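You operate a simulated robot arm through the tools that you are given. There is no shell and no other tool. Be economical: measure what you need, move in short steps, check, and stop when the job is done.

Carry out the task below with a simulated two-armed robot. There is one attempt and no reset: what you move stays moved.

Task
Pick up the white pen with one hand, pass it to the other hand and put it on the top of the long table.

Only the result counts: the job must be done as asked and must still hold three seconds after the hand-in. Knocking over, shifting, dropping, spilling or breaking anything else fails it.

Robot
Two 7-joint arms with two-finger parallel grippers on one trunk, on a base that drives. Base frame: it is fixed to the floor where the robot stands at the start and does not move with it; the origin is under the middle of the robot, x ahead of it, y to its left, z up; the surface under the hand at the start is at about z = 730. Lengths are in mm, angles in degrees, forces in N, time in s.
The left shoulder is at the start at [124, 171, 1162], the right one opposite. With the tool pointing down near the work surface each hand reaches from about 100 to 880 mm from the robot's upright axis, wherever it stands, measured 20 degrees to its own side. Places, roughly: top of the long table [600, -1700, 700]. Payload 4.4 kg a hand.
The tool frame of a hand sits at the grasp point between the pads (the TCP): z along the fingers, y along the line on which they close. The tips reach 23 mm beyond it. Largest opening 94 mm; finger width 38, thickness 10; the body of the gripper, 54 by 96 mm, starts 39 mm behind the TCP.
Orientation is that of the tool frame in the base frame, as a unit quaternion [w, x, y, z]. With the fingers straight down and closing along the base's y, the tool's x points along the base's -x, its y along +y and its z along -z.

Tools
- The arms move only by the tool arm_command. It takes "left_deltas", "right_deltas" or both (then of equal length, played together; a hand with none holds still); each is a list of rows, each a list of 3 entries, a list of its own where there are three numbers: the finger opening in mm, from 0 to 94, then the shift along the tool's x, y, z in units of 100 mm (1.0 is 100 mm), then the turn, a rotation vector about the tool's x, y, z in units of 180 degrees (1.0 is 180 degrees). In form: [[fingers, [tx, ty, tz], [rx, ry, rz]], ...]. A call has 1 to 8 rows; each row is the pose to reach, as a shift and turn from the pose commanded when the call began, along the tool's axes at that moment. A call with a number of a shift or a turn outside -1 to 1 is refused whole. A row lasts 0.2 s, in which the tool goes at most 50 mm and 8.6 degrees; a call with a longer step from one row to the next is refused whole, and so is a gripper value outside its range. Where a pose cannot be reached the arm comes as near as it can. A force on the tool above 40 N (or 10 N above the force at the start of the call, whichever is more), or a blocked arm, ends the call early, and 0.2 s more pass. Each finger travels about 72 mm/s and halts on what it meets, pressing with about 34 N; the grip force reading is that of the motor and also rises with nothing between the fingers. The clock runs only during rows and for 0.2 s after the last one: add rows that repeat a pose to give the fingers time. The reply holds the time, the measured pose of the TCP, the force on the tool along the base axes, the opening and the grip force, in the units named above and with some noise, with the torque about the TCP (base axes, N m) and any sound that the robot's microphone picked up.
- Cameras (640 x 400 px; columns grow to the right, rows downward): "scene" is now at [218.4, 35.6, 1279.1]; the picture's right is [0.45, -0.89, 0.00], its down [-0.65, -0.33, -0.68] and it looks along [0.61, 0.31, -0.73] (base axes); focal length 250 px, centre (320, 200). "left" rides on the left gripper at [87, -16, -74] in its tool frame; the picture's right is [0.18, 0.98, 0.00], its down [-0.58, 0.11, -0.81] and it looks along [-0.79, 0.15, 0.59] (tool axes); focal length 243 px, centre (320, 200). "right" rides on the right gripper at [86, 16, -75] in its tool frame; the picture's right is [-0.18, 0.98, 0.00], its down [-0.58, -0.11, -0.81] and it looks along [-0.79, -0.15, 0.59] (tool axes); focal length 243 px, centre (320, 200). There is no depth. A picture from a camera that has moved, and an enlarged one, comes with that camera's place and axes in the base frame and with its lens. The place of the scene camera against the robot may be out by one fixed shift of up to 12 mm in any direction.
- snapshot(camera): a new picture of that camera. It takes no simulated time.
- slide_trunk(by): slides the trunk up (or, below 0, down) by that many mm; the arms and the scene camera ride with it, the base frame stays. It gives what a move gives, with no picture.
- base_move(legs): drives the robot by 1 to 6 legs, each [ahead, left, turn to the left] in mm, mm and degrees, along the robot's own axes; the way and the turn of a leg run together, so that a leg with both is an arc; at most 1500 mm and 180 degrees a leg. The arms and the cameras ride along, it lands a little off, and it stops where it bumps. It gives what a move gives.
- pan_tilt(pan, tilt): turns the head with the scene camera to pan (to the left, within 80 degrees either way) and tilt (down, from -29 to 69), counted from straight ahead of the robot. It gives what a move gives.
- zoom(camera, box): a new picture of the part [left, top, right, bottom] of that camera's present view, enlarged. It takes no simulated time.
- finish_job(): hands the job in; it is judged then, once.

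Work in short steps. Places have to be worked out from the pictures, the camera data and where the tool is seen: move nearer, look again, correct. Check each grasp and each placing, and mend what went wrong. You have 120 turns and 100 pictures in all, those below and enlarged ones among them. Open the grippers and draw the arms clear of the work before you hand the job in, unless the task says otherwise; then end with one line.

The tools are called after "Request:" as name(argument=value, ...) on one line, values as JSON. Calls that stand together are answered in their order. arm_command: Moves the arms, as the interface text tells. Its arguments: {"type":"object","properties":{"left_deltas":{"type":"array","items":{"type":"array"}},"right_deltas":{"type":"array","items":{"type":"array"}}},"required":[]} The other tools are called the same way: slide_trunk (by) slides the trunk up or down; base_move (legs) drives the base; pan_tilt (pan, tilt) turns the head that bears the scene camera; snapshot (camera) takes a picture; zoom (camera, box) takes an enlarged picture of a part of a camera's view; finish_job () hands the job in.

At the start:

```text
time: 0.0
left_tool_pos: [484.6, 411.0, 971.3]
left_orientation: [0.0, 0.0, 1.0, 0.0]
left_contact_force: [0.1, -0.5, 0.1]
left_moment: [-0.01, 0.03, -0.01]
left_grip_width: 94.1
left_grasp_force: 0.0
right_tool_pos: [626.7, -109.1, 1018.6]
right_orientation: [0.0, 0.0, 1.0, 0.001]
right_contact_force: [-0.4, -1.6, -0.5]
right_moment: [-0.01, 0.02, -0.01]
right_grip_width: 94.2
right_grasp_force: 0.1
trunk travel left (down, up): [-175.0, 213.0]
robot x, y, heading: [-2.8, -1.9, -0.0]
head pan, tilt: [26.7, 46.9]
```

scene: 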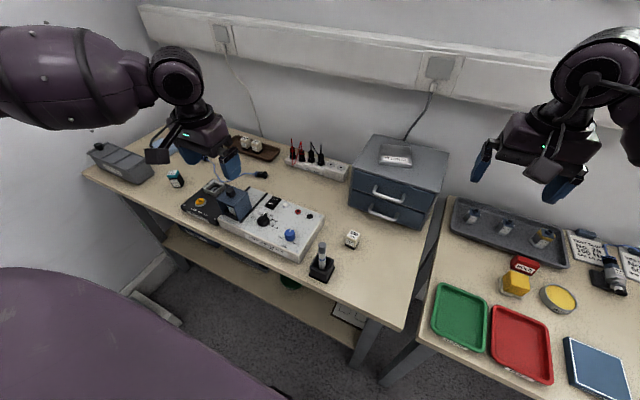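
right: 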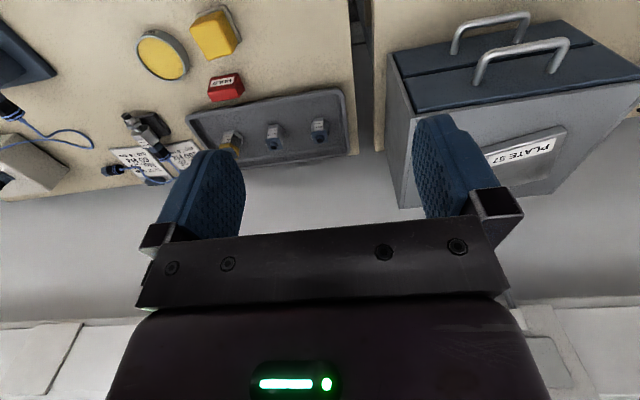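
left: 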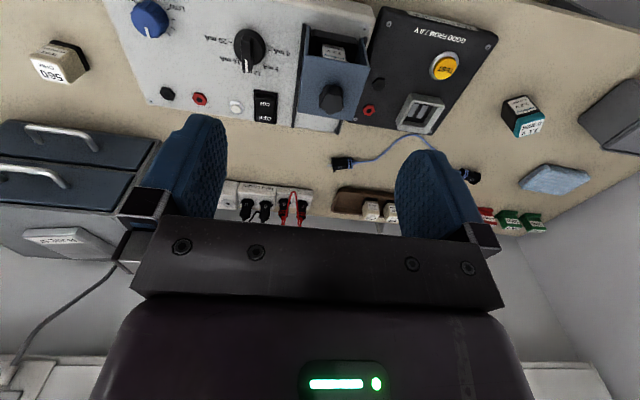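

The pen isn't obvious yet; the upright thing in the black stand near (322,262) is a candidate. I zoom there and look to the right with the head.

Request:
zoom(camera="scene", box=[240, 200, 400, 300])

Request:
pan_tilt(pan=-30, tilt=45)

Request:
snapshot(camera="scene")

Request:
pan_tilt(pan=-75, tilt=35)

Request:
snapshot(camera="scene")

```text
4.00 times, centred on (320, 250) of scene
camera zoom: at [218.4, 35.6, 1279.1], right [0.45, -0.89, 0.0], down [-0.65, -0.33, -0.68], along [0.61, 0.31, -0.73], focal length 1001 px, centre (320, 0)
```

zoom: 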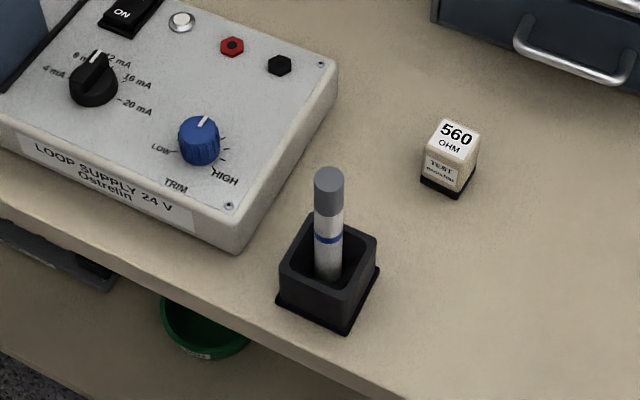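

```text
time: 1.3
left_tool_pos: [484.4, 411.3, 972.0]
left_orientation: [0.0, 0.0, 1.0, 0.0]
left_contact_force: [0.2, 0.4, -0.6]
left_moment: [0.01, 0.02, 0.02]
left_grip_width: 93.9
left_grasp_force: 0.0
right_tool_pos: [626.3, -108.1, 1019.3]
right_orientation: [0.0, 0.0, 1.0, 0.0]
right_contact_force: [-0.4, -0.8, -0.5]
right_moment: [0.01, -0.02, 0.0]
right_grip_width: 94.2
right_grasp_force: 0.0
trunk travel left (down, up): [-175.0, 213.0]
robot x, y, heading: [-2.4, -0.1, 0.1]
head pan, tilt: [-30.0, 45.0]
```

```text
95 pictures are left
camera scene: at [217.6, -40.8, 1281.7], right [-0.5, -0.87, 0.0], down [-0.61, 0.35, -0.71], along [0.61, -0.35, -0.71], focal length 250 px, centre (320, 200)
```

scene: 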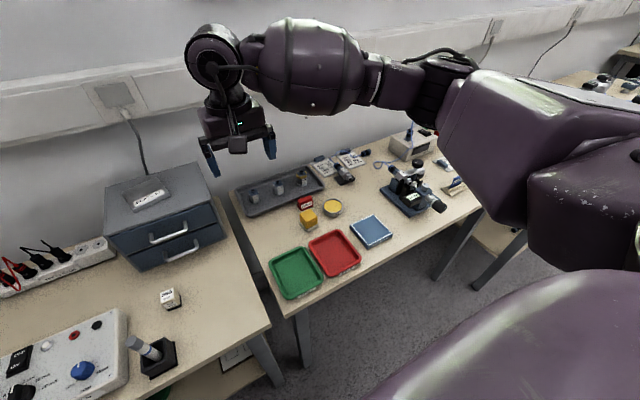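

```text
time: 2.4
left_tool_pos: [483.9, 411.5, 971.7]
left_orientation: [0.0, 0.0, 1.0, 0.0]
left_contact_force: [-0.4, 0.0, -0.3]
left_moment: [0.02, 0.0, 0.01]
left_grip_width: 94.0
left_grasp_force: 0.0
right_tool_pos: [626.7, -108.9, 1020.0]
right_orientation: [0.0, 0.0, 1.0, 0.0]
right_contact_force: [0.4, 0.3, 0.5]
right_moment: [0.01, 0.01, 0.01]
right_grip_width: 94.0
right_grasp_force: 0.0
trunk travel left (down, up): [-175.0, 213.0]
robot x, y, heading: [0.3, -1.0, -0.1]
head pan, tilt: [-75.0, 35.0]
```

```text
94 pictures are left
camera scene: at [170.0, -85.2, 1296.5], right [-0.97, -0.26, 0.0], down [-0.15, 0.55, -0.82], along [0.21, -0.79, -0.57], focal length 250 px, centre (320, 200)
```

scene: 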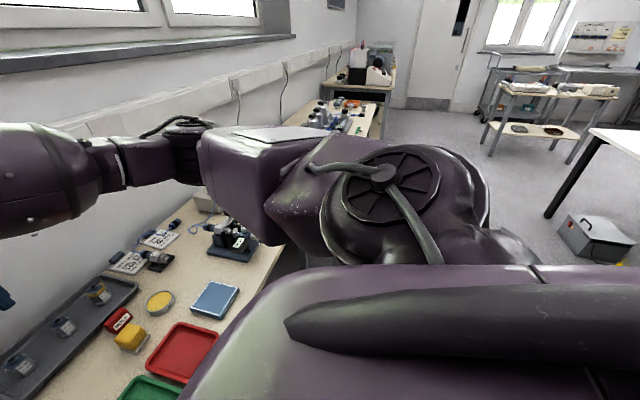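

The pen (white barrel, blue band, grey cap) stands in the black holder; two views put the holder at about (464,158) and the cap top at about z≈858. I bring the left hand above but a bit short, and aim the head at it.

Request:
arm_command(left_deltas=[[94, [0, -0.45, 0], [0, 0, 0]], [94, [0.05, -0.9, 0], [0, 0, 0]], [80, [0.1, -1.0, 0], [0, 0, 0]]])

Request:
pan_tilt(pan=15, tilt=50)

Request:
snapshot(camera="scene")

Request:
snapshot(camera="left")

```text
time: 3.2
left_tool_pos: [474.0, 310.0, 973.5]
left_orientation: [0.001, -0.001, 1.0, 0.0]
left_contact_force: [0.1, 0.5, -0.7]
left_moment: [-0.01, -0.05, 0.01]
left_grip_width: 79.8
left_grasp_force: 0.0
right_tool_pos: [624.8, -108.4, 1019.3]
right_orientation: [0.0, -0.001, 1.0, 0.0]
right_contact_force: [0.1, -0.2, -0.6]
right_moment: [-0.02, -0.01, 0.01]
right_grip_width: 94.2
right_grasp_force: 0.1
trunk travel left (down, up): [-175.0, 213.0]
robot x, y, heading: [-1.0, 2.8, 0.1]
head pan, tilt: [-75.0, 35.0]
```

```text
time: 4.8
left_tool_pos: [475.4, 309.5, 972.0]
left_orientation: [0.001, 0.0, 1.0, 0.0]
left_contact_force: [0.2, 0.6, -0.2]
left_moment: [0.0, 0.0, 0.0]
left_grip_width: 80.1
left_grasp_force: 0.1
right_tool_pos: [625.8, -107.7, 1019.7]
right_orientation: [0.0, 0.001, 1.0, -0.001]
right_contact_force: [0.1, 0.0, -0.3]
right_moment: [0.01, -0.01, -0.02]
right_grip_width: 94.2
right_grasp_force: 0.1
trunk travel left (down, up): [-175.0, 213.0]
robot x, y, heading: [-1.0, 1.5, -0.1]
head pan, tilt: [15.0, 50.0]
```

```text
93 pictures are left
camera scene: at [221.5, 19.7, 1274.8], right [0.26, -0.97, 0.0], down [-0.74, -0.2, -0.64], along [0.62, 0.17, -0.77], focal length 250 px, centre (320, 200)
```

scene: 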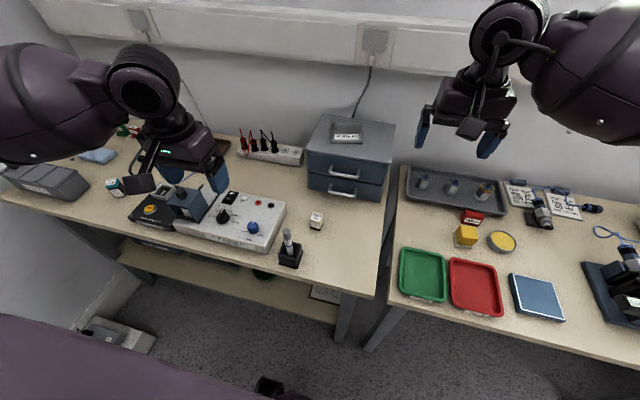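

```text
92 pictures are left
camera left: at [389.2, 294.0, 1047.8], right [-0.18, 0.98, 0.0], down [0.58, 0.11, 0.81], along [0.79, 0.15, -0.59], focal length 243 px, centre (320, 200)
```

left: 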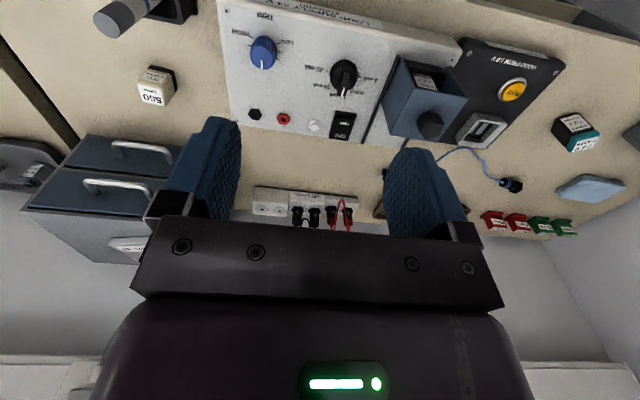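

The wrist camera places the pen top near (478,160). I go to just before it at the same height and look again.

Request:
arm_command(left_deltas=[[80, [0.15, -0.45, 0], [0, 0, 0]], [70, [0.4, -0.9, 0], [0, 0, 0]], [60, [0.6, -1.0, 0], [0, 0, 0]], [60, [0.6, -1.0, 0], [0, 0, 0]]])

Request:
arm_command(left_deltas=[[60, [0, -0.45, 0], [0, 0, 0]], [60, [0, -0.5, 0], [0, 0, 0]]])

Request:
snapshot(camera="left")

Request:
zoom(camera="scene", box=[160, 130, 400, 280])

```text
refused: row 2 steps farther than a row can; nothing moved
```

```text
time: 5.4
left_tool_pos: [474.7, 261.6, 973.1]
left_orientation: [0.0, -0.001, 1.0, -0.001]
left_contact_force: [0.3, -0.1, 0.0]
left_moment: [-0.03, 0.02, 0.02]
left_grip_width: 60.1
left_grasp_force: 0.0
right_tool_pos: [625.2, -106.9, 1022.1]
right_orientation: [0.0, 0.0, 1.0, 0.0]
right_contact_force: [-0.1, 0.0, 0.0]
right_moment: [0.02, -0.01, 0.01]
right_grip_width: 93.9
right_grasp_force: 0.0
trunk travel left (down, up): [-175.0, 213.0]
robot x, y, heading: [2.1, -3.9, 0.1]
head pan, tilt: [15.0, 50.0]
```

```text
91 pictures are left
camera left: at [388.5, 244.7, 1048.0], right [-0.19, 0.98, 0.0], down [0.58, 0.11, 0.81], along [0.79, 0.15, -0.59], focal length 243 px, centre (320, 200)
```

left: 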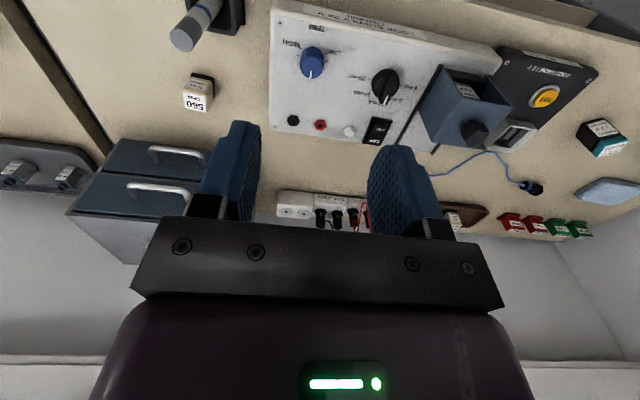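

```text
2.67 times, centred on (280, 205) of scene
camera zoom: at [220.8, 20.2, 1275.1], right [0.26, -0.97, 0.0], down [-0.74, -0.2, -0.64], along [0.62, 0.17, -0.77], focal length 668 px, centre (427, 187)
```

zoom: 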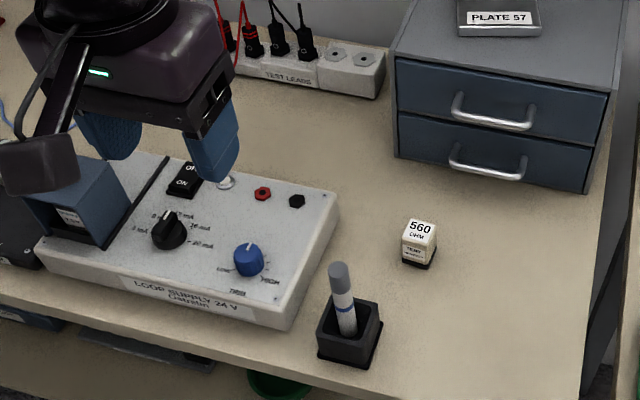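

Two wrist views triangulate the pen top to about (479,161,850). I move above it, keeping height, and check.

Request:
arm_command(left_deltas=[[60, [0, -0.45, 0], [0, 0, 0]], [60, [-0.045, -0.9, 0], [0, 0, 0]], [60, [-0.045, -0.995, 0], [0, 0, 0]], [60, [-0.045, -0.995, 0.4], [0, 0, 0]], [60, [-0.045, -0.995, 0.7], [0, 0, 0]]])

Request:
snapshot(camera="left")

Request:
zoom(camera="scene", box=[200, 150, 360, 250])

```text
time: 6.6
left_tool_pos: [479.0, 161.9, 902.0]
left_orientation: [0.001, 0.0, 1.0, 0.0]
left_contact_force: [-0.2, 0.1, 0.0]
left_moment: [0.04, 0.01, -0.02]
left_grip_width: 60.1
left_grasp_force: 0.1
right_tool_pos: [626.5, -107.6, 1019.5]
right_orientation: [-0.001, 0.0, 1.0, 0.0]
right_contact_force: [0.6, -0.2, 0.5]
right_moment: [0.0, 0.01, 0.01]
right_grip_width: 94.2
right_grasp_force: 0.0
trunk travel left (down, up): [-175.0, 213.0]
robot x, y, heading: [-1.6, 1.5, -0.0]
head pan, tilt: [15.0, 50.0]
```

```text
89 pictures are left
camera left: at [393.8, 145.1, 977.0], right [-0.18, 0.98, 0.0], down [0.58, 0.11, 0.81], along [0.79, 0.15, -0.59], focal length 243 px, centre (320, 200)
```

left: 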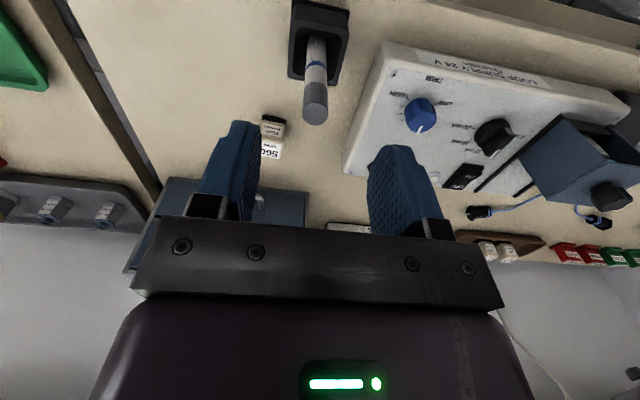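

```text
4.00 times, centred on (280, 200) of scene
camera zoom: at [221.6, 19.8, 1274.8], right [0.26, -0.97, 0.0], down [-0.74, -0.2, -0.64], along [0.62, 0.17, -0.77], focal length 1001 px, centre (480, 200)
```

zoom: 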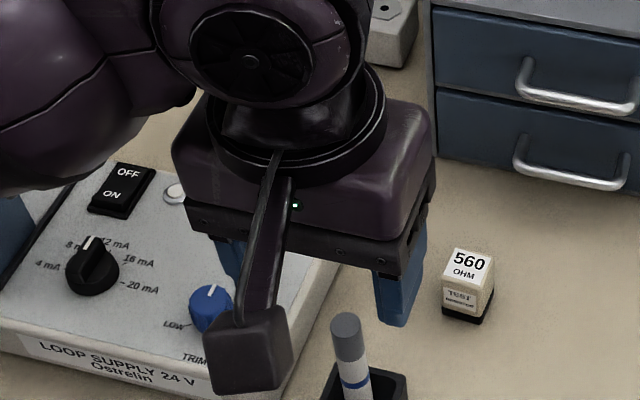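

The cap top now reads about (478,158,846). I descend to TCP z≈836 with the pen between the open fingers, then look before closing.

Request:
arm_command(left_deltas=[[60, [0.01, -0.035, 0.3], [0, 0, 0]], [50, [0.01, -0.035, 0.66], [0, 0, 0]], [40, [0.01, -0.035, 0.66], [0, 0, 0]]])

Request:
snapshot(camera="left")

Request:
snapshot(camera="right")

```text
time: 7.4
left_tool_pos: [478.1, 158.9, 834.9]
left_orientation: [0.001, 0.001, 1.0, 0.0]
left_contact_force: [0.5, 0.2, -0.4]
left_moment: [0.03, -0.02, 0.03]
left_grip_width: 40.0
left_grasp_force: 0.0
right_tool_pos: [626.6, -108.3, 1020.7]
right_orientation: [0.001, 0.0, 1.0, -0.001]
right_contact_force: [-0.7, -0.3, 0.1]
right_moment: [-0.02, -0.01, -0.02]
right_grip_width: 94.1
right_grasp_force: 0.1
trunk travel left (down, up): [-175.0, 213.0]
robot x, y, heading: [-2.4, 3.8, -0.1]
head pan, tilt: [15.0, 50.0]
```

```text
87 pictures are left
camera left: at [392.6, 142.5, 910.7], right [-0.18, 0.98, 0.0], down [0.58, 0.11, 0.81], along [0.79, 0.15, -0.59], focal length 243 px, centre (320, 200)
```

left: 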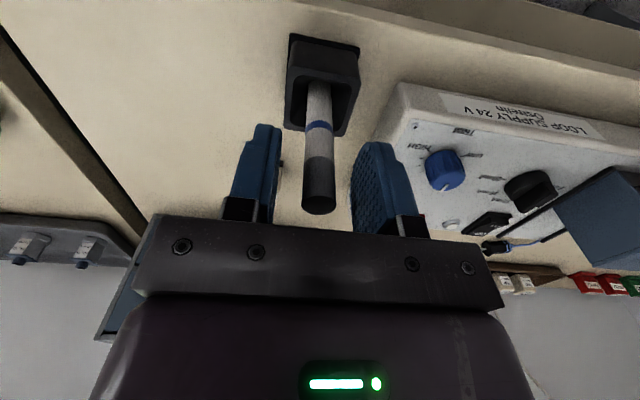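

```text
86 pictures are left
camera right: at [540.1, -91.9, 1094.8], right [0.18, 0.98, 0.0], down [0.58, -0.11, 0.81], along [0.79, -0.15, -0.59], focal length 243 px, centre (320, 200)
```

right: 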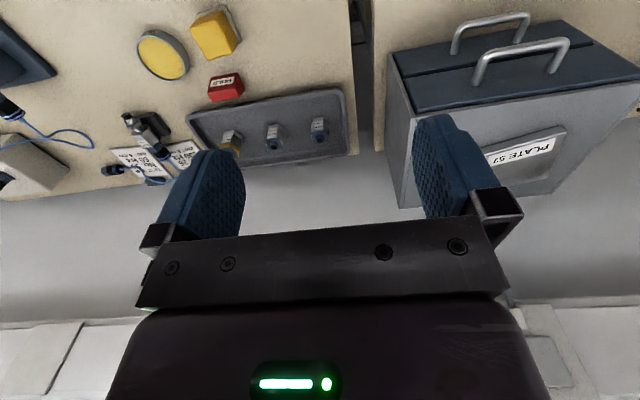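

The pen sits between the pads, centred. I close the fingers.

Request:
arm_command(left_deltas=[[25, [0.02, 0, 0], [0, 0, 0]], [10, [0.02, 0, 0], [0, 0, 0]], [5, [0.02, 0, 0], [0, 0, 0]], [5, [0.02, 0, 0], [0, 0, 0]]])

Request:
snapshot(camera="left")

```text
time: 8.4
left_tool_pos: [476.4, 158.3, 836.1]
left_orientation: [0.002, 0.0, 1.0, 0.0]
left_contact_force: [0.4, -2.0, 3.7]
left_moment: [-0.31, 0.01, -0.02]
left_grip_width: 13.8
left_grasp_force: 34.0
right_tool_pos: [626.0, -108.1, 1020.6]
right_orientation: [0.001, 0.0, 1.0, -0.001]
right_contact_force: [0.5, 0.3, 0.7]
right_moment: [0.01, 0.03, -0.01]
right_grip_width: 93.9
right_grasp_force: 0.0
trunk travel left (down, up): [-175.0, 213.0]
robot x, y, heading: [0.9, 2.7, 0.2]
head pan, tilt: [15.0, 50.0]
```

```text
85 pictures are left
camera left: at [390.7, 142.2, 910.9], right [-0.18, 0.98, 0.0], down [0.58, 0.11, 0.81], along [0.79, 0.15, -0.59], focal length 243 px, centre (320, 200)
```

left: 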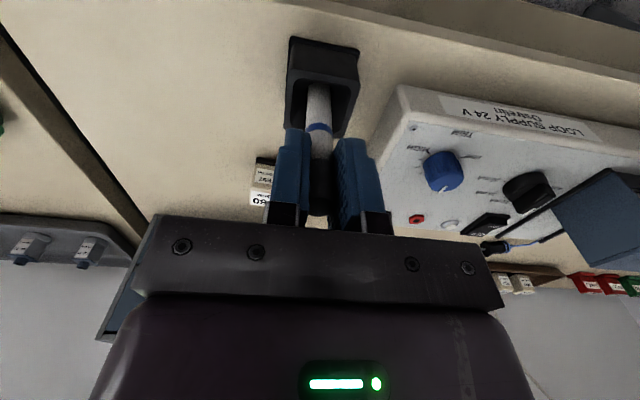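

Gripped at 13.8 mm width. I lift straight up slowly.

Request:
arm_command(left_deltas=[[5, [0, 0, -0.1], [0, 0, 0]], [5, [0, 0, -0.25], [0, 0, 0]], [5, [0, 0, -0.45], [0, 0, 0]], [5, [0, 0, -0.7], [0, 0, 0]], [5, [0, 0, -1.0], [0, 0, 0]]])

Request:
snapshot(camera="left")

Request:
snapshot(camera="scene")

```text
time: 9.6
left_tool_pos: [476.9, 158.9, 935.5]
left_orientation: [0.0, -0.001, 1.0, 0.0]
left_contact_force: [-0.2, 0.0, -0.2]
left_moment: [-0.01, -0.01, 0.02]
left_grip_width: 13.5
left_grasp_force: 34.1
right_tool_pos: [626.3, -109.5, 1020.8]
right_orientation: [0.0, 0.0, 1.0, -0.001]
right_contact_force: [0.3, -0.3, 0.6]
right_moment: [0.03, 0.0, 0.04]
right_grip_width: 94.0
right_grasp_force: 0.0
trunk travel left (down, up): [-175.0, 213.0]
robot x, y, heading: [-1.9, 3.9, -0.1]
head pan, tilt: [15.0, 50.0]
```

```text
84 pictures are left
camera left: at [390.6, 141.3, 1010.7], right [-0.18, 0.98, 0.0], down [0.58, 0.11, 0.81], along [0.79, 0.15, -0.59], focal length 243 px, centre (320, 200)
```

left: 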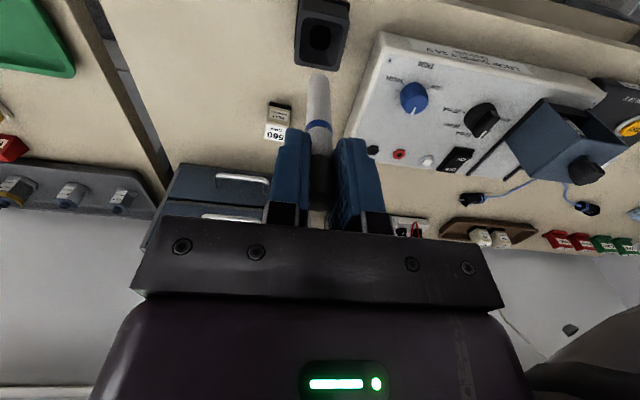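

```text
83 pictures are left
camera scene: at [221.3, 19.5, 1274.9], right [0.26, -0.97, 0.0], down [-0.74, -0.2, -0.64], along [0.62, 0.17, -0.77], focal length 250 px, centre (320, 200)
```

scene: 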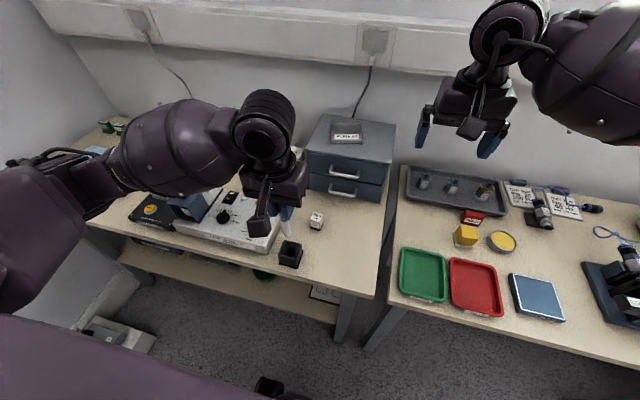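

The pen (about 110 mm long, ~70 mm free below the tips) is out of the holder, holder unmoved. Now I pitch the right hand forward, pulling it back a bit, while the left hand rises.

Request:
arm_command(left_deltas=[[5, [0, 0, -0.15], [0, 0, 0]], [5, [0, 0, -0.3], [0, 0, 0]], [5, [0, 0, -0.45], [0, 0, 0]], [5, [0, 0, -0.6], [0, 0, 0]], [5, [0, 0, -0.75], [0, 0, 0]], [5, [0, 0, -0.9], [0, 0, 0]], [5, [0, 0, -1.0], [0, 0, 0]], [5, [0, 0, -1.0], [0, 0, 0]]], right_deltas=[[94, [0.1, 0, 0], [0, -0.047, 0]], [94, [0.2, 0, 0], [0, -0.094, 0]], [94, [0.3, 0, 0], [0, -0.141, 0]], [94, [0.4, 0, 0], [0, -0.188, 0]], [94, [0.5, 0, 0], [0, -0.235, 0]], [94, [0.6, 0, 0], [0, -0.282, 0]], [94, [0.7, 0, 0], [0, -0.329, 0]], [94, [0.8, 0, 0], [0, -0.376, 0]]])

```text
time: 11.4
left_tool_pos: [478.3, 163.2, 1034.9]
left_orientation: [0.001, 0.0, 1.0, -0.001]
left_contact_force: [0.8, -0.1, -1.3]
left_moment: [0.01, 0.0, 0.03]
left_grip_width: 14.1
left_grasp_force: 33.6
right_tool_pos: [537.0, -96.2, 1003.9]
right_orientation: [0.532, 0.02, 0.846, 0.027]
right_contact_force: [1.4, -3.5, -2.8]
right_moment: [0.05, -0.28, 0.27]
right_grip_width: 93.8
right_grasp_force: 0.1
trunk travel left (down, up): [-175.0, 213.0]
robot x, y, heading: [2.8, -1.3, -0.2]
head pan, tilt: [15.0, 50.0]
```

The right pitched ~64°, with slight residual motion. I check that it has settled and look.

Request:
arm_command(right_deltas=[[94, [0, 0, 0], [0, 0, 0]], [94, [0, 0, 0], [0, 0, 0]]])

Request:
snapshot(camera="scene")

```text
time: 12.0
left_tool_pos: [476.2, 159.7, 1037.8]
left_orientation: [0.001, 0.0, 1.0, 0.001]
left_contact_force: [0.3, -0.4, -0.1]
left_moment: [0.0, -0.02, 0.0]
left_grip_width: 13.9
left_grasp_force: 34.5
right_tool_pos: [544.5, -108.7, 1020.1]
right_orientation: [0.557, 0.0, 0.831, 0.0]
right_contact_force: [-0.6, 0.5, 0.1]
right_moment: [-0.01, -0.04, -0.02]
right_grip_width: 94.1
right_grasp_force: 0.1
trunk travel left (down, up): [-175.0, 213.0]
robot x, y, heading: [0.7, -1.3, 0.1]
head pan, tilt: [15.0, 50.0]
```

```text
82 pictures are left
camera scene: at [221.3, 19.5, 1274.8], right [0.26, -0.97, 0.0], down [-0.74, -0.2, -0.64], along [0.62, 0.17, -0.77], focal length 250 px, centre (320, 200)
```

scene: 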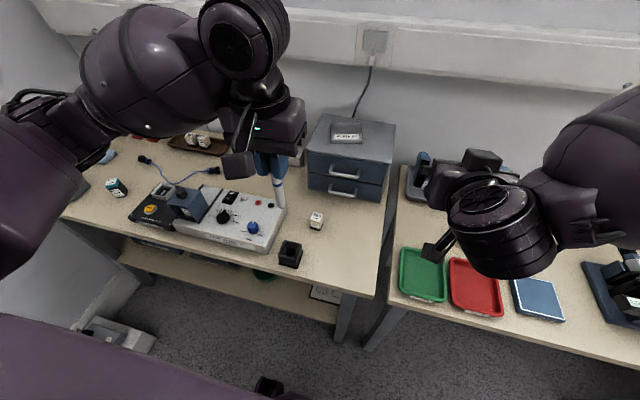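

Settled. I finish the pitch to horizontal, then yaw the right hand left.

Request:
arm_command(right_deltas=[[94, [0, 0, 0], [0, -0.042, 0]], [94, [0, 0, 0], [0, -0.084, 0]], [94, [0, 0, 0], [0, -0.124, 0]], [94, [0, 0, 0], [0, -0.124, 0]]])

Request:
arm_command(right_deltas=[[94, [0, 0, 0], [-0.045, 0, 0]], [94, [0, 0, 0], [-0.09, 0, 0]], [94, [0, 0, 0], [-0.135, 0, 0]], [94, [0, 0, 0], [-0.18, 0, 0]], [94, [0, 0, 0], [-0.225, 0, 0]], [94, [0, 0, 0], [-0.27, 0, 0]], [94, [0, 0, 0], [-0.306, 0, 0]], [94, [0, 0, 0], [-0.306, 0, 0]]])

Request:
snapshot(camera="scene")

Request:
snapshot(camera="right")

```text
time: 13.0
left_tool_pos: [476.4, 159.0, 1037.8]
left_orientation: [0.002, 0.0, 1.0, 0.0]
left_contact_force: [-0.1, 0.4, 0.2]
left_moment: [0.01, 0.01, -0.02]
left_grip_width: 13.9
left_grasp_force: 33.6
right_tool_pos: [546.1, -109.7, 1019.3]
right_orientation: [0.707, 0.0, 0.707, 0.0]
right_contact_force: [0.0, 0.5, -0.5]
right_moment: [-0.01, -0.02, -0.03]
right_grip_width: 94.1
right_grasp_force: 0.0
trunk travel left (down, up): [-175.0, 213.0]
robot x, y, heading: [-1.3, -0.1, 0.0]
head pan, tilt: [15.0, 50.0]
```

```text
time: 14.0
left_tool_pos: [476.5, 158.9, 1038.0]
left_orientation: [0.0, 0.0, 1.0, 0.0]
left_contact_force: [-0.5, -0.6, 0.4]
left_moment: [-0.01, -0.03, 0.01]
left_grip_width: 14.0
left_grasp_force: 34.2
right_tool_pos: [510.2, -65.0, 1043.5]
right_orientation: [0.692, -0.035, 0.708, 0.136]
right_contact_force: [-0.4, 0.5, -0.1]
right_moment: [0.0, -0.01, 0.03]
right_grip_width: 94.0
right_grasp_force: 0.0
right hand out of reach, approached as far as the arm can: row 1, 2, 3, 4
trunk travel left (down, up): [-175.0, 213.0]
robot x, y, heading: [-1.6, -0.7, -0.1]
head pan, tilt: [15.0, 50.0]
stopped in row 4 (right hand): the arm was blocked; the commanded pose is now the measured one
```

```text
81 pictures are left
camera scene: at [221.6, 19.3, 1274.8], right [0.26, -0.97, 0.0], down [-0.74, -0.2, -0.64], along [0.62, 0.17, -0.77], focal length 250 px, centre (320, 200)
```

scene: 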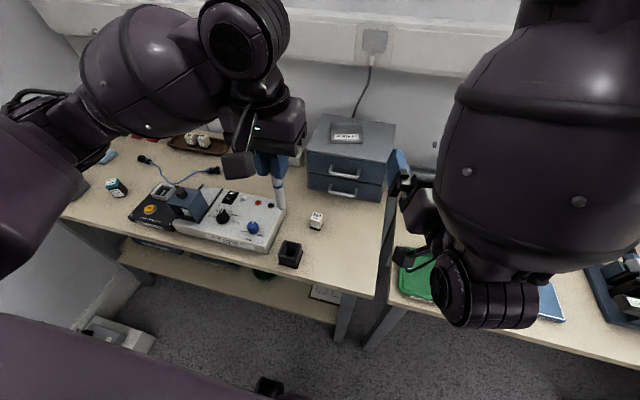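

```text
80 pictures are left
camera right: at [431.0, -55.4, 960.7], right [-0.23, 0.92, 0.33], down [-0.73, -0.38, 0.56], along [0.64, -0.11, 0.76], focal length 243 px, centre (320, 200)
```

right: 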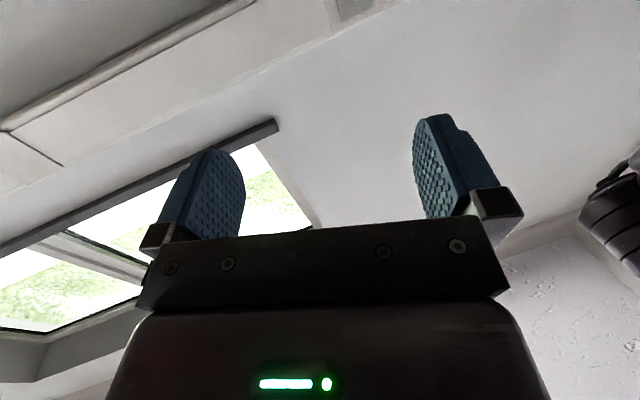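

The yaw ran into a joint limit. A straight-forward right hand was reachable, so I return to that pose and will bring the pen in front of it instead.

Request:
arm_command(right_deltas=[[94, [0.055, -0.18, 0.08], [0.0258, -0.0024, -0.0152]], [94, [0.11, -0.36, 0.16], [0.0515, -0.0048, -0.0304]], [94, [0.163, -0.544, 0.244], [0.0773, -0.0072, -0.0456]], [94, [0.163, -0.544, 0.244], [0.0773, -0.0072, -0.0456]]])

Request:
snapshot(camera="scene")

```text
time: 15.0
left_tool_pos: [477.5, 158.6, 1036.9]
left_orientation: [0.001, 0.0, 1.0, 0.0]
left_contact_force: [0.4, 0.0, -0.5]
left_moment: [0.0, -0.01, -0.02]
left_grip_width: 14.3
left_grasp_force: 34.4
right_tool_pos: [544.7, -107.9, 1020.3]
right_orientation: [0.707, -0.007, 0.708, 0.001]
right_contact_force: [0.1, 0.3, 0.3]
right_moment: [0.0, 0.0, -0.01]
right_grip_width: 94.1
right_grasp_force: 0.1
right hand out of reach, approached as far as the arm can: row 1
trunk travel left (down, up): [-175.0, 213.0]
robot x, y, heading: [-0.5, -4.2, -0.1]
head pan, tilt: [15.0, 50.0]
```

```text
79 pictures are left
camera scene: at [221.2, 19.8, 1274.9], right [0.26, -0.97, 0.0], down [-0.74, -0.2, -0.64], along [0.62, 0.17, -0.77], focal length 250 px, centre (320, 200)
```

scene: 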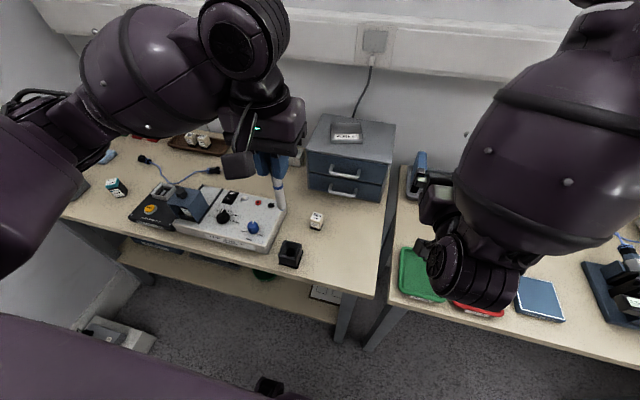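

The right forearm would sit over the left hand in that layout. A cleaner one: roll the left hand to point toward −y with the pen horizontal, and grasp from above with the right. I test how far the left rolls.

Request:
arm_command(left_deltas=[[5, [0, 0, 0], [0.045, 0, 0]], [5, [0, 0, 0], [0.09, 0, 0]], [5, [0, 0, 0], [0.135, 0, 0]], [5, [0, 0, 0], [0.18, 0, 0]], [5, [0, 0, 0], [0.225, 0, 0]], [5, [0, 0, 0], [0.25, 0, 0]], [5, [0, 0, 0], [0.25, 0, 0]]])

Request:
snapshot(camera="scene")

```text
time: 16.6
left_tool_pos: [477.4, 158.1, 1037.7]
left_orientation: [0.0, 0.0, 0.923, -0.384]
left_contact_force: [-0.6, 0.1, -1.0]
left_moment: [0.01, 0.03, 0.01]
left_grip_width: 14.6
left_grasp_force: 34.4
right_tool_pos: [544.6, -106.8, 1019.2]
right_orientation: [0.707, -0.006, 0.708, 0.002]
right_contact_force: [0.2, -0.5, 0.0]
right_moment: [-0.01, 0.0, -0.01]
right_grip_width: 93.8
right_grasp_force: 0.1
trunk travel left (down, up): [-175.0, 213.0]
robot x, y, heading: [-0.6, -0.2, -0.0]
head pan, tilt: [15.0, 50.0]
```

```text
78 pictures are left
camera scene: at [221.6, 19.5, 1274.8], right [0.26, -0.97, 0.0], down [-0.74, -0.2, -0.64], along [0.62, 0.17, -0.77], focal length 250 px, centre (320, 200)
```

scene: 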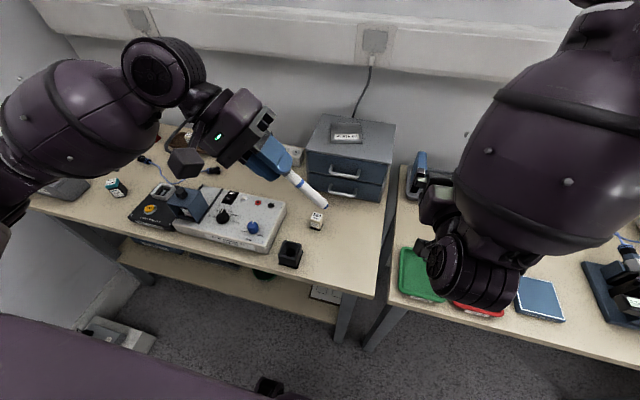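

Works. I roll the left hand the remaining 45° while the right pitches back toward pointing down.

Request:
arm_command(left_deltas=[[5, [0, 0, 0], [0.04, 0, 0]], [5, [0, 0, 0], [0.08, 0, 0]], [5, [0, 0, 0], [0.12, 0, 0]], [5, [0, 0, 0], [0.16, 0, 0]], [5, [0, 0, 0], [0.2, 0, 0]], [5, [0, 0, 0], [0.225, 0, 0]], [5, [0, 0, 0], [0.25, 0, 0]], [5, [0, 0, 0], [0.25, 0, 0]]], right_deltas=[[94, [0, 0, 0], [0, 0.047, 0]], [94, [0, 0, 0], [0, 0.094, 0]], [94, [0, 0, 0], [0, 0.141, 0]], [94, [0, 0, 0], [0, 0.188, 0]], [94, [0, 0, 0], [0, 0.235, 0]], [94, [0, 0, 0], [0, 0.282, 0]], [94, [0, 0, 0], [0, 0.329, 0]], [94, [0, 0, 0], [0, 0.376, 0]]])

Request:
arm_command(right_deltas=[[94, [0, 0, 0], [0, 0.042, 0]], [94, [0, 0, 0], [0, 0.084, 0]], [94, [0, 0, 0], [0, 0.124, 0]], [94, [0, 0, 0], [0, 0.124, 0]]])

Request:
snapshot(camera="scene")

```text
time: 18.4
left_tool_pos: [477.4, 156.9, 1037.6]
left_orientation: [0.0, 0.0, -0.707, 0.708]
left_contact_force: [-0.1, -0.2, 0.1]
left_moment: [0.02, 0.0, 0.01]
left_grip_width: 14.5
left_grasp_force: 34.2
right_tool_pos: [544.4, -106.7, 1018.1]
right_orientation: [0.192, -0.007, 0.981, -0.002]
right_contact_force: [0.1, 0.6, -0.3]
right_moment: [-0.01, -0.03, 0.01]
right_grip_width: 93.8
right_grasp_force: 0.0
trunk travel left (down, up): [-175.0, 213.0]
robot x, y, heading: [-1.8, -1.2, -0.3]
head pan, tilt: [15.0, 50.0]
```

```text
time: 19.4
left_tool_pos: [476.2, 157.4, 1037.3]
left_orientation: [0.001, 0.001, 0.707, -0.707]
left_contact_force: [-0.1, 0.3, 0.0]
left_moment: [-0.02, 0.05, 0.01]
left_grip_width: 14.3
left_grasp_force: 34.0
right_tool_pos: [545.1, -106.3, 1019.2]
right_orientation: [-0.001, -0.006, 1.0, -0.004]
right_contact_force: [-0.7, -0.1, -0.3]
right_moment: [-0.01, 0.02, 0.05]
right_grip_width: 94.3
right_grasp_force: 0.2
trunk travel left (down, up): [-175.0, 213.0]
robot x, y, heading: [-2.2, -0.5, -0.3]
head pan, tilt: [15.0, 50.0]
```

```text
77 pictures are left
camera scene: at [221.2, 19.6, 1275.0], right [0.26, -0.97, 0.0], down [-0.74, -0.2, -0.64], along [0.62, 0.17, -0.77], focal length 250 px, centre (320, 200)
```

scene: 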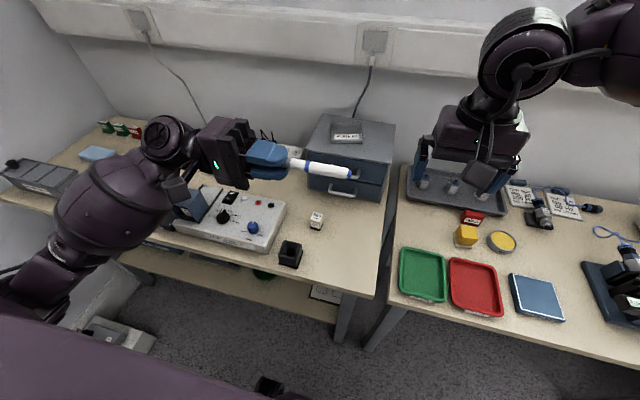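

Pen is now horizontal along y at z≈1037. I raise the right hand and turn it 90° so it closes along x, camera side away from the left hand.

Request:
arm_command(right_deltas=[[94, [0, 0, -0.2], [0, 0, -0.046]], [94, [0, 0, -0.4], [0, 0, -0.092]], [94, [0, 0, -0.6], [0, 0, -0.138]], [94, [0, 0, -0.8], [0, 0, -0.184]], [94, [0, 0, -1.0], [0, 0, -0.23]], [94, [0, 0, -1.0], [0, 0, -0.276]], [94, [0, 0, -1.0], [0, 0, -0.322]], [94, [0, 0, -1.0], [0, 0, -0.368]]])

Request:
arm_command(right_deltas=[[94, [0, 0, 0], [0, 0, -0.044]], [94, [0, 0, 0], [0, 0, -0.088]], [94, [0, 0, 0], [0, 0, -0.132]], [94, [0, 0, 0], [0, 0, -0.132]]])

Request:
snapshot(camera="scene")

Request:
snapshot(camera="left")

Request:
snapshot(camera="right")

```text
time: 21.2
left_tool_pos: [476.9, 157.9, 1036.9]
left_orientation: [0.0, -0.001, -0.707, 0.707]
left_contact_force: [-0.1, -0.2, -0.7]
left_moment: [-0.02, -0.01, 0.04]
left_grip_width: 14.8
left_grasp_force: 34.1
right_tool_pos: [546.3, -106.0, 1119.9]
right_orientation: [-0.003, -0.552, 0.834, -0.002]
right_contact_force: [-0.4, 0.9, -1.1]
right_moment: [-0.01, 0.02, 0.01]
right_grip_width: 94.0
right_grasp_force: 0.0
trunk travel left (down, up): [-175.0, 213.0]
robot x, y, heading: [-2.7, 2.1, -0.1]
head pan, tilt: [15.0, 50.0]
```

```text
time: 22.2
left_tool_pos: [476.7, 158.7, 1037.0]
left_orientation: [0.0, 0.001, 0.708, -0.707]
left_contact_force: [-0.7, -0.2, -0.2]
left_moment: [0.0, 0.01, 0.02]
left_grip_width: 14.7
left_grasp_force: 33.8
right_tool_pos: [517.1, -89.3, 1119.8]
right_orientation: [0.013, -0.66, 0.751, 0.017]
right_contact_force: [0.7, -0.5, -0.9]
right_moment: [-0.02, 0.02, -0.01]
right_grip_width: 94.0
right_grasp_force: 0.0
right hand out of reach, approached as far as the arm can: row 2, 3, 4
trunk travel left (down, up): [-175.0, 213.0]
robot x, y, heading: [-4.1, 2.7, -0.0]
head pan, tilt: [15.0, 50.0]
```

```text
76 pictures are left
camera scene: at [221.6, 19.0, 1274.8], right [0.26, -0.97, 0.0], down [-0.74, -0.2, -0.64], along [0.62, 0.17, -0.77], focal length 250 px, centre (320, 200)
```

scene: 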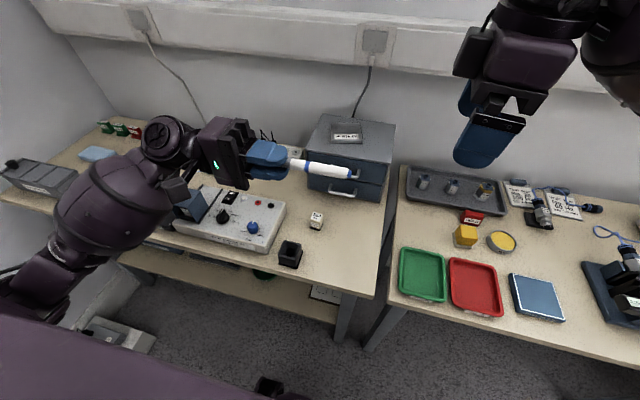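

```text
75 pictures are left
camera left: at [391.6, 232.1, 1053.9], right [-0.18, 0.0, -0.98], down [0.58, 0.81, -0.11], along [0.79, -0.59, -0.15], focal length 243 px, centre (320, 200)
```

left: 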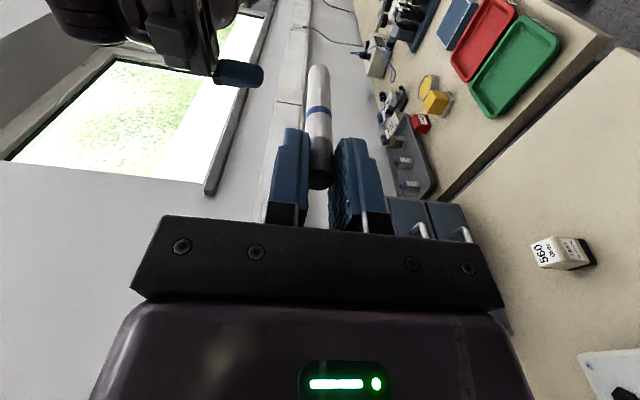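

```text
74 pictures are left
camera right: at [489.7, -175.3, 1192.1], right [-0.95, 0.31, 0.02], down [0.18, 0.53, 0.83], along [0.25, 0.79, -0.56], focal length 243 px, centre (320, 200)
```

right: 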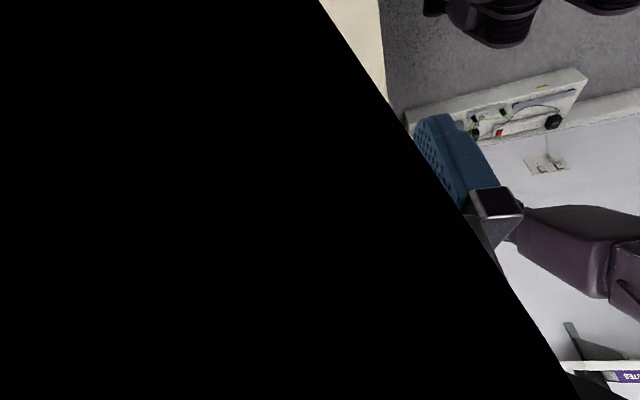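

The right turned ~83° before a wrist limit; reaching further left should ease it. I move it toward the pen at height and re-read.

Request:
arm_command(right_deltas=[[94, [-0.3, 0.1, 0], [0, 0, 0]], [94, [-0.6, 0.2, 0], [0, 0, 0]], [80, [-0.9, 0.3, 0], [0, 0, 0]], [70, [-1.0, 0.35, 0], [0, 0, 0]], [70, [-1.0, 0.35, 0], [0, 0, 0]]])

```text
time: 23.4
left_tool_pos: [476.3, 159.2, 1037.6]
left_orientation: [0.0, 0.0, -0.707, 0.708]
left_contact_force: [0.6, -0.7, 0.3]
left_moment: [0.03, 0.02, 0.0]
left_grip_width: 14.5
left_grasp_force: 33.8
right_tool_pos: [493.6, 17.3, 1123.3]
right_orientation: [0.013, -0.659, 0.751, 0.018]
right_contact_force: [-0.5, -0.5, 0.1]
right_moment: [0.0, -0.04, -0.01]
right_grip_width: 70.1
right_grasp_force: 0.2
trunk travel left (down, up): [-175.0, 213.0]
robot x, y, heading: [1.9, -0.7, 0.1]
head pan, tilt: [15.0, 50.0]
```

Commanded follows measured. I now try the missing ~7.5° here.

Request:
arm_command(right_deltas=[[70, [0, 0, 0], [0, 0, -0.02]], [70, [0, 0, 0], [0, 0, -0.041]], [70, [0, 0, 0], [0, 0, -0.041]]])

```text
time: 24.2
left_tool_pos: [477.2, 158.8, 1037.4]
left_orientation: [0.0, 0.0, 0.707, -0.707]
left_contact_force: [0.3, 0.3, -0.3]
left_moment: [-0.01, 0.0, 0.0]
left_grip_width: 14.6
left_grasp_force: 33.8
right_tool_pos: [494.0, 16.1, 1123.4]
right_orientation: [0.013, -0.707, 0.707, 0.016]
right_contact_force: [-0.2, 0.0, 0.2]
right_moment: [-0.01, -0.02, -0.03]
right_grip_width: 69.9
right_grasp_force: 0.1
trunk travel left (down, up): [-175.0, 213.0]
robot x, y, heading: [-3.4, -1.8, 0.0]
head pan, tilt: [15.0, 50.0]
```

Now squared at 90° with a ~2.4° tilt, which I correct while moving over the pen at (477,95).

Request:
arm_command(right_deltas=[[70, [-0.25, 0.06, 0], [0, 0.004, 0]], [70, [-0.5, 0.12, 0], [0, 0.008, 0]], [70, [-0.79, 0.17, 0], [0, 0.013, 0]], [70, [-0.79, 0.17, 0], [0, 0.013, 0]]])

Request:
snapshot(camera="left")

Request:
snapshot(camera="right")

Request:
snapshot(camera="scene")

```text
time: 25.2
left_tool_pos: [477.6, 157.9, 1036.6]
left_orientation: [0.001, 0.0, 0.707, -0.707]
left_contact_force: [-0.3, -0.6, -0.1]
left_moment: [0.0, 0.01, 0.02]
left_grip_width: 14.7
left_grasp_force: 34.0
right_tool_pos: [476.6, 95.6, 1127.0]
right_orientation: [-0.001, -0.707, 0.707, 0.002]
right_contact_force: [-0.7, 0.4, -0.4]
right_moment: [0.01, -0.02, 0.0]
right_grip_width: 70.1
right_grasp_force: 0.0
trunk travel left (down, up): [-175.0, 213.0]
robot x, y, heading: [0.7, 1.5, -0.2]
head pan, tilt: [15.0, 50.0]
```

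```text
73 pictures are left
camera left: at [391.7, 232.1, 1053.7], right [-0.18, 0.0, -0.98], down [0.58, 0.81, -0.11], along [0.79, -0.59, -0.15], focal length 243 px, centre (320, 200)
```

left: 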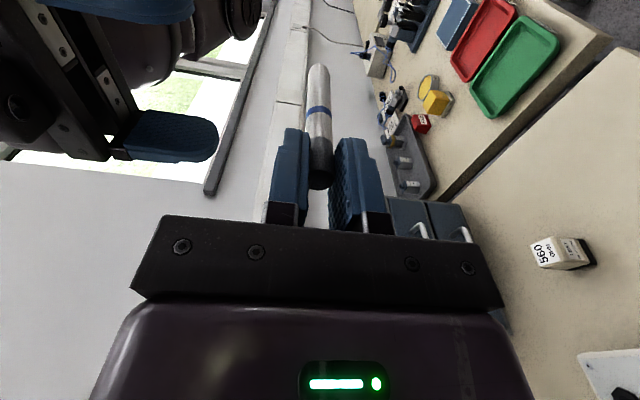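

```text
72 pictures are left
camera right: at [461.1, 9.9, 1201.7], right [-0.98, 0.18, 0.0], down [0.11, 0.58, 0.81], along [0.15, 0.79, -0.59], focal length 243 px, centre (320, 200)
```

right: 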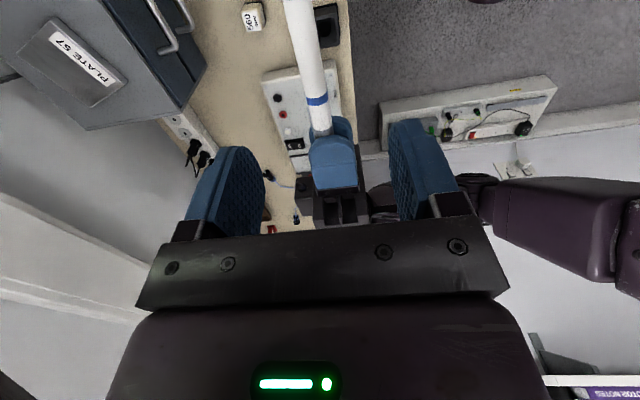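

```text
71 pictures are left
camera scene: at [221.8, 19.1, 1274.7], right [0.26, -0.97, 0.0], down [-0.74, -0.2, -0.64], along [0.62, 0.17, -0.77], focal length 250 px, centre (320, 200)
```

scene: 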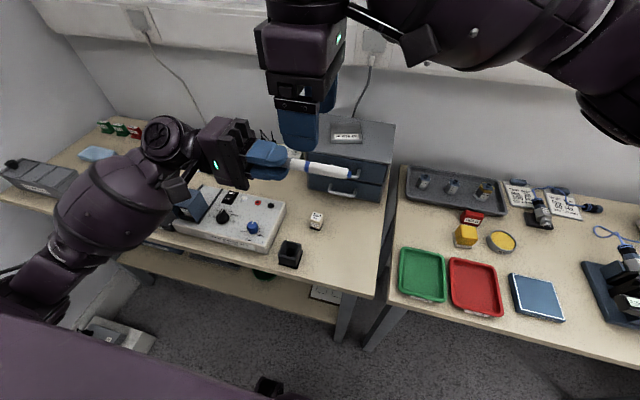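

The pen lies between the open right fingers and extends to about y≈50. I descend to TCP z≈1050 so the pen sits near the finger tips.

Request:
arm_command(right_deltas=[[70, [0.02, -0.02, 0.3], [0, 0, 0]], [60, [0.02, -0.02, 0.6], [0, 0, 0]], [50, [0.02, -0.02, 0.77], [0, 0, 0]], [40, [0.02, -0.02, 0.77], [0, 0, 0]]])

Request:
snapshot(camera="left")

Request:
snapshot(camera="right")

Request:
zoom(camera="scene", box=[180, 80, 420, 230])

```text
time: 26.2
left_tool_pos: [477.3, 158.5, 1037.5]
left_orientation: [0.001, 0.0, 0.707, -0.707]
left_contact_force: [-0.5, 1.0, 0.5]
left_moment: [0.01, 0.01, 0.0]
left_grip_width: 14.5
left_grasp_force: 33.2
right_tool_pos: [479.3, 93.4, 1051.7]
right_orientation: [0.0, -0.707, 0.707, 0.002]
right_contact_force: [-0.3, 0.2, -0.4]
right_moment: [-0.03, 0.03, 0.03]
right_grip_width: 40.3
right_grasp_force: 0.0
trunk travel left (down, up): [-175.0, 213.0]
robot x, y, heading: [2.4, -1.2, 0.3]
head pan, tilt: [15.0, 50.0]
```

```text
70 pictures are left
camera left: at [391.4, 232.6, 1053.9], right [-0.18, 0.0, -0.98], down [0.58, 0.81, -0.11], along [0.79, -0.59, -0.15], focal length 243 px, centre (320, 200)
```

left: 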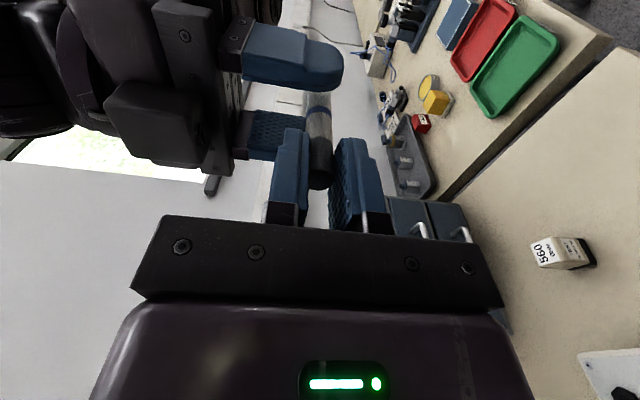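

```text
69 pictures are left
camera right: at [463.6, 7.7, 1126.2], right [-0.98, 0.18, 0.0], down [0.11, 0.58, 0.81], along [0.15, 0.79, -0.59], focal length 243 px, centre (320, 200)
```

right: 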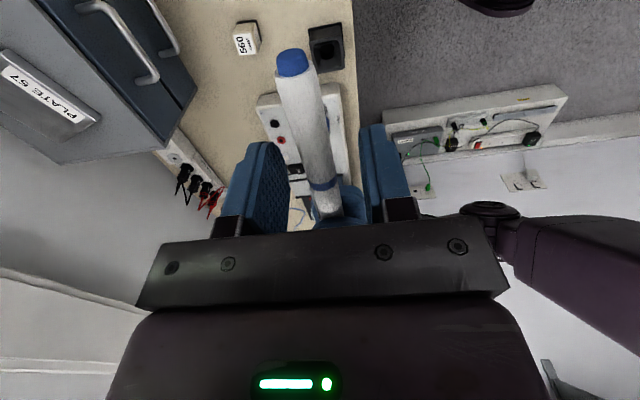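

```text
2.67 times, centred on (300, 155) of scene
camera zoom: at [221.4, 19.5, 1274.9], right [0.26, -0.97, 0.0], down [-0.74, -0.2, -0.64], along [0.62, 0.17, -0.77], focal length 668 px, centre (373, 320)
```

zoom: 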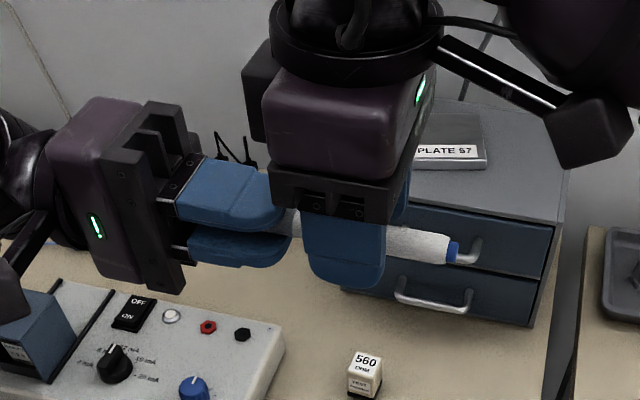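

The pen is well between the right fingers, ends clear. I close the right hand.

Request:
arm_command(right_deltas=[[25, [0, 0, 0], [0, 0, 0]], [10, [0, 0, 0], [0, 0, 0]], [5, [0, 0, 0], [0, 0, 0]], [5, [0, 0, 0], [0, 0, 0]]])

Request:
snapshot(camera="right")

```text
time: 27.2
left_tool_pos: [476.4, 158.8, 1037.3]
left_orientation: [-0.001, 0.0, 0.708, -0.707]
left_contact_force: [-6.1, 0.8, 2.0]
left_moment: [-0.03, 0.01, -0.24]
left_grip_width: 14.4
left_grasp_force: 33.9
right_tool_pos: [479.7, 93.6, 1053.4]
right_orientation: [0.0, -0.707, 0.708, 0.001]
right_contact_force: [7.5, 0.4, -1.1]
right_moment: [-0.09, -0.07, -0.29]
right_grip_width: 14.2
right_grasp_force: 34.1
trunk travel left (down, up): [-175.0, 213.0]
robot x, y, heading: [0.5, 1.1, -0.1]
head pan, tilt: [15.0, 50.0]
```

```text
67 pictures are left
camera right: at [464.1, 7.6, 1126.4], right [-0.98, 0.19, 0.0], down [0.11, 0.58, 0.81], along [0.15, 0.79, -0.59], focal length 243 px, centre (320, 200)
```

right: 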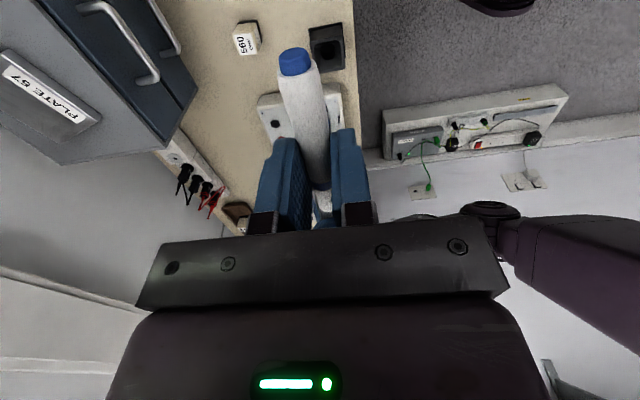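

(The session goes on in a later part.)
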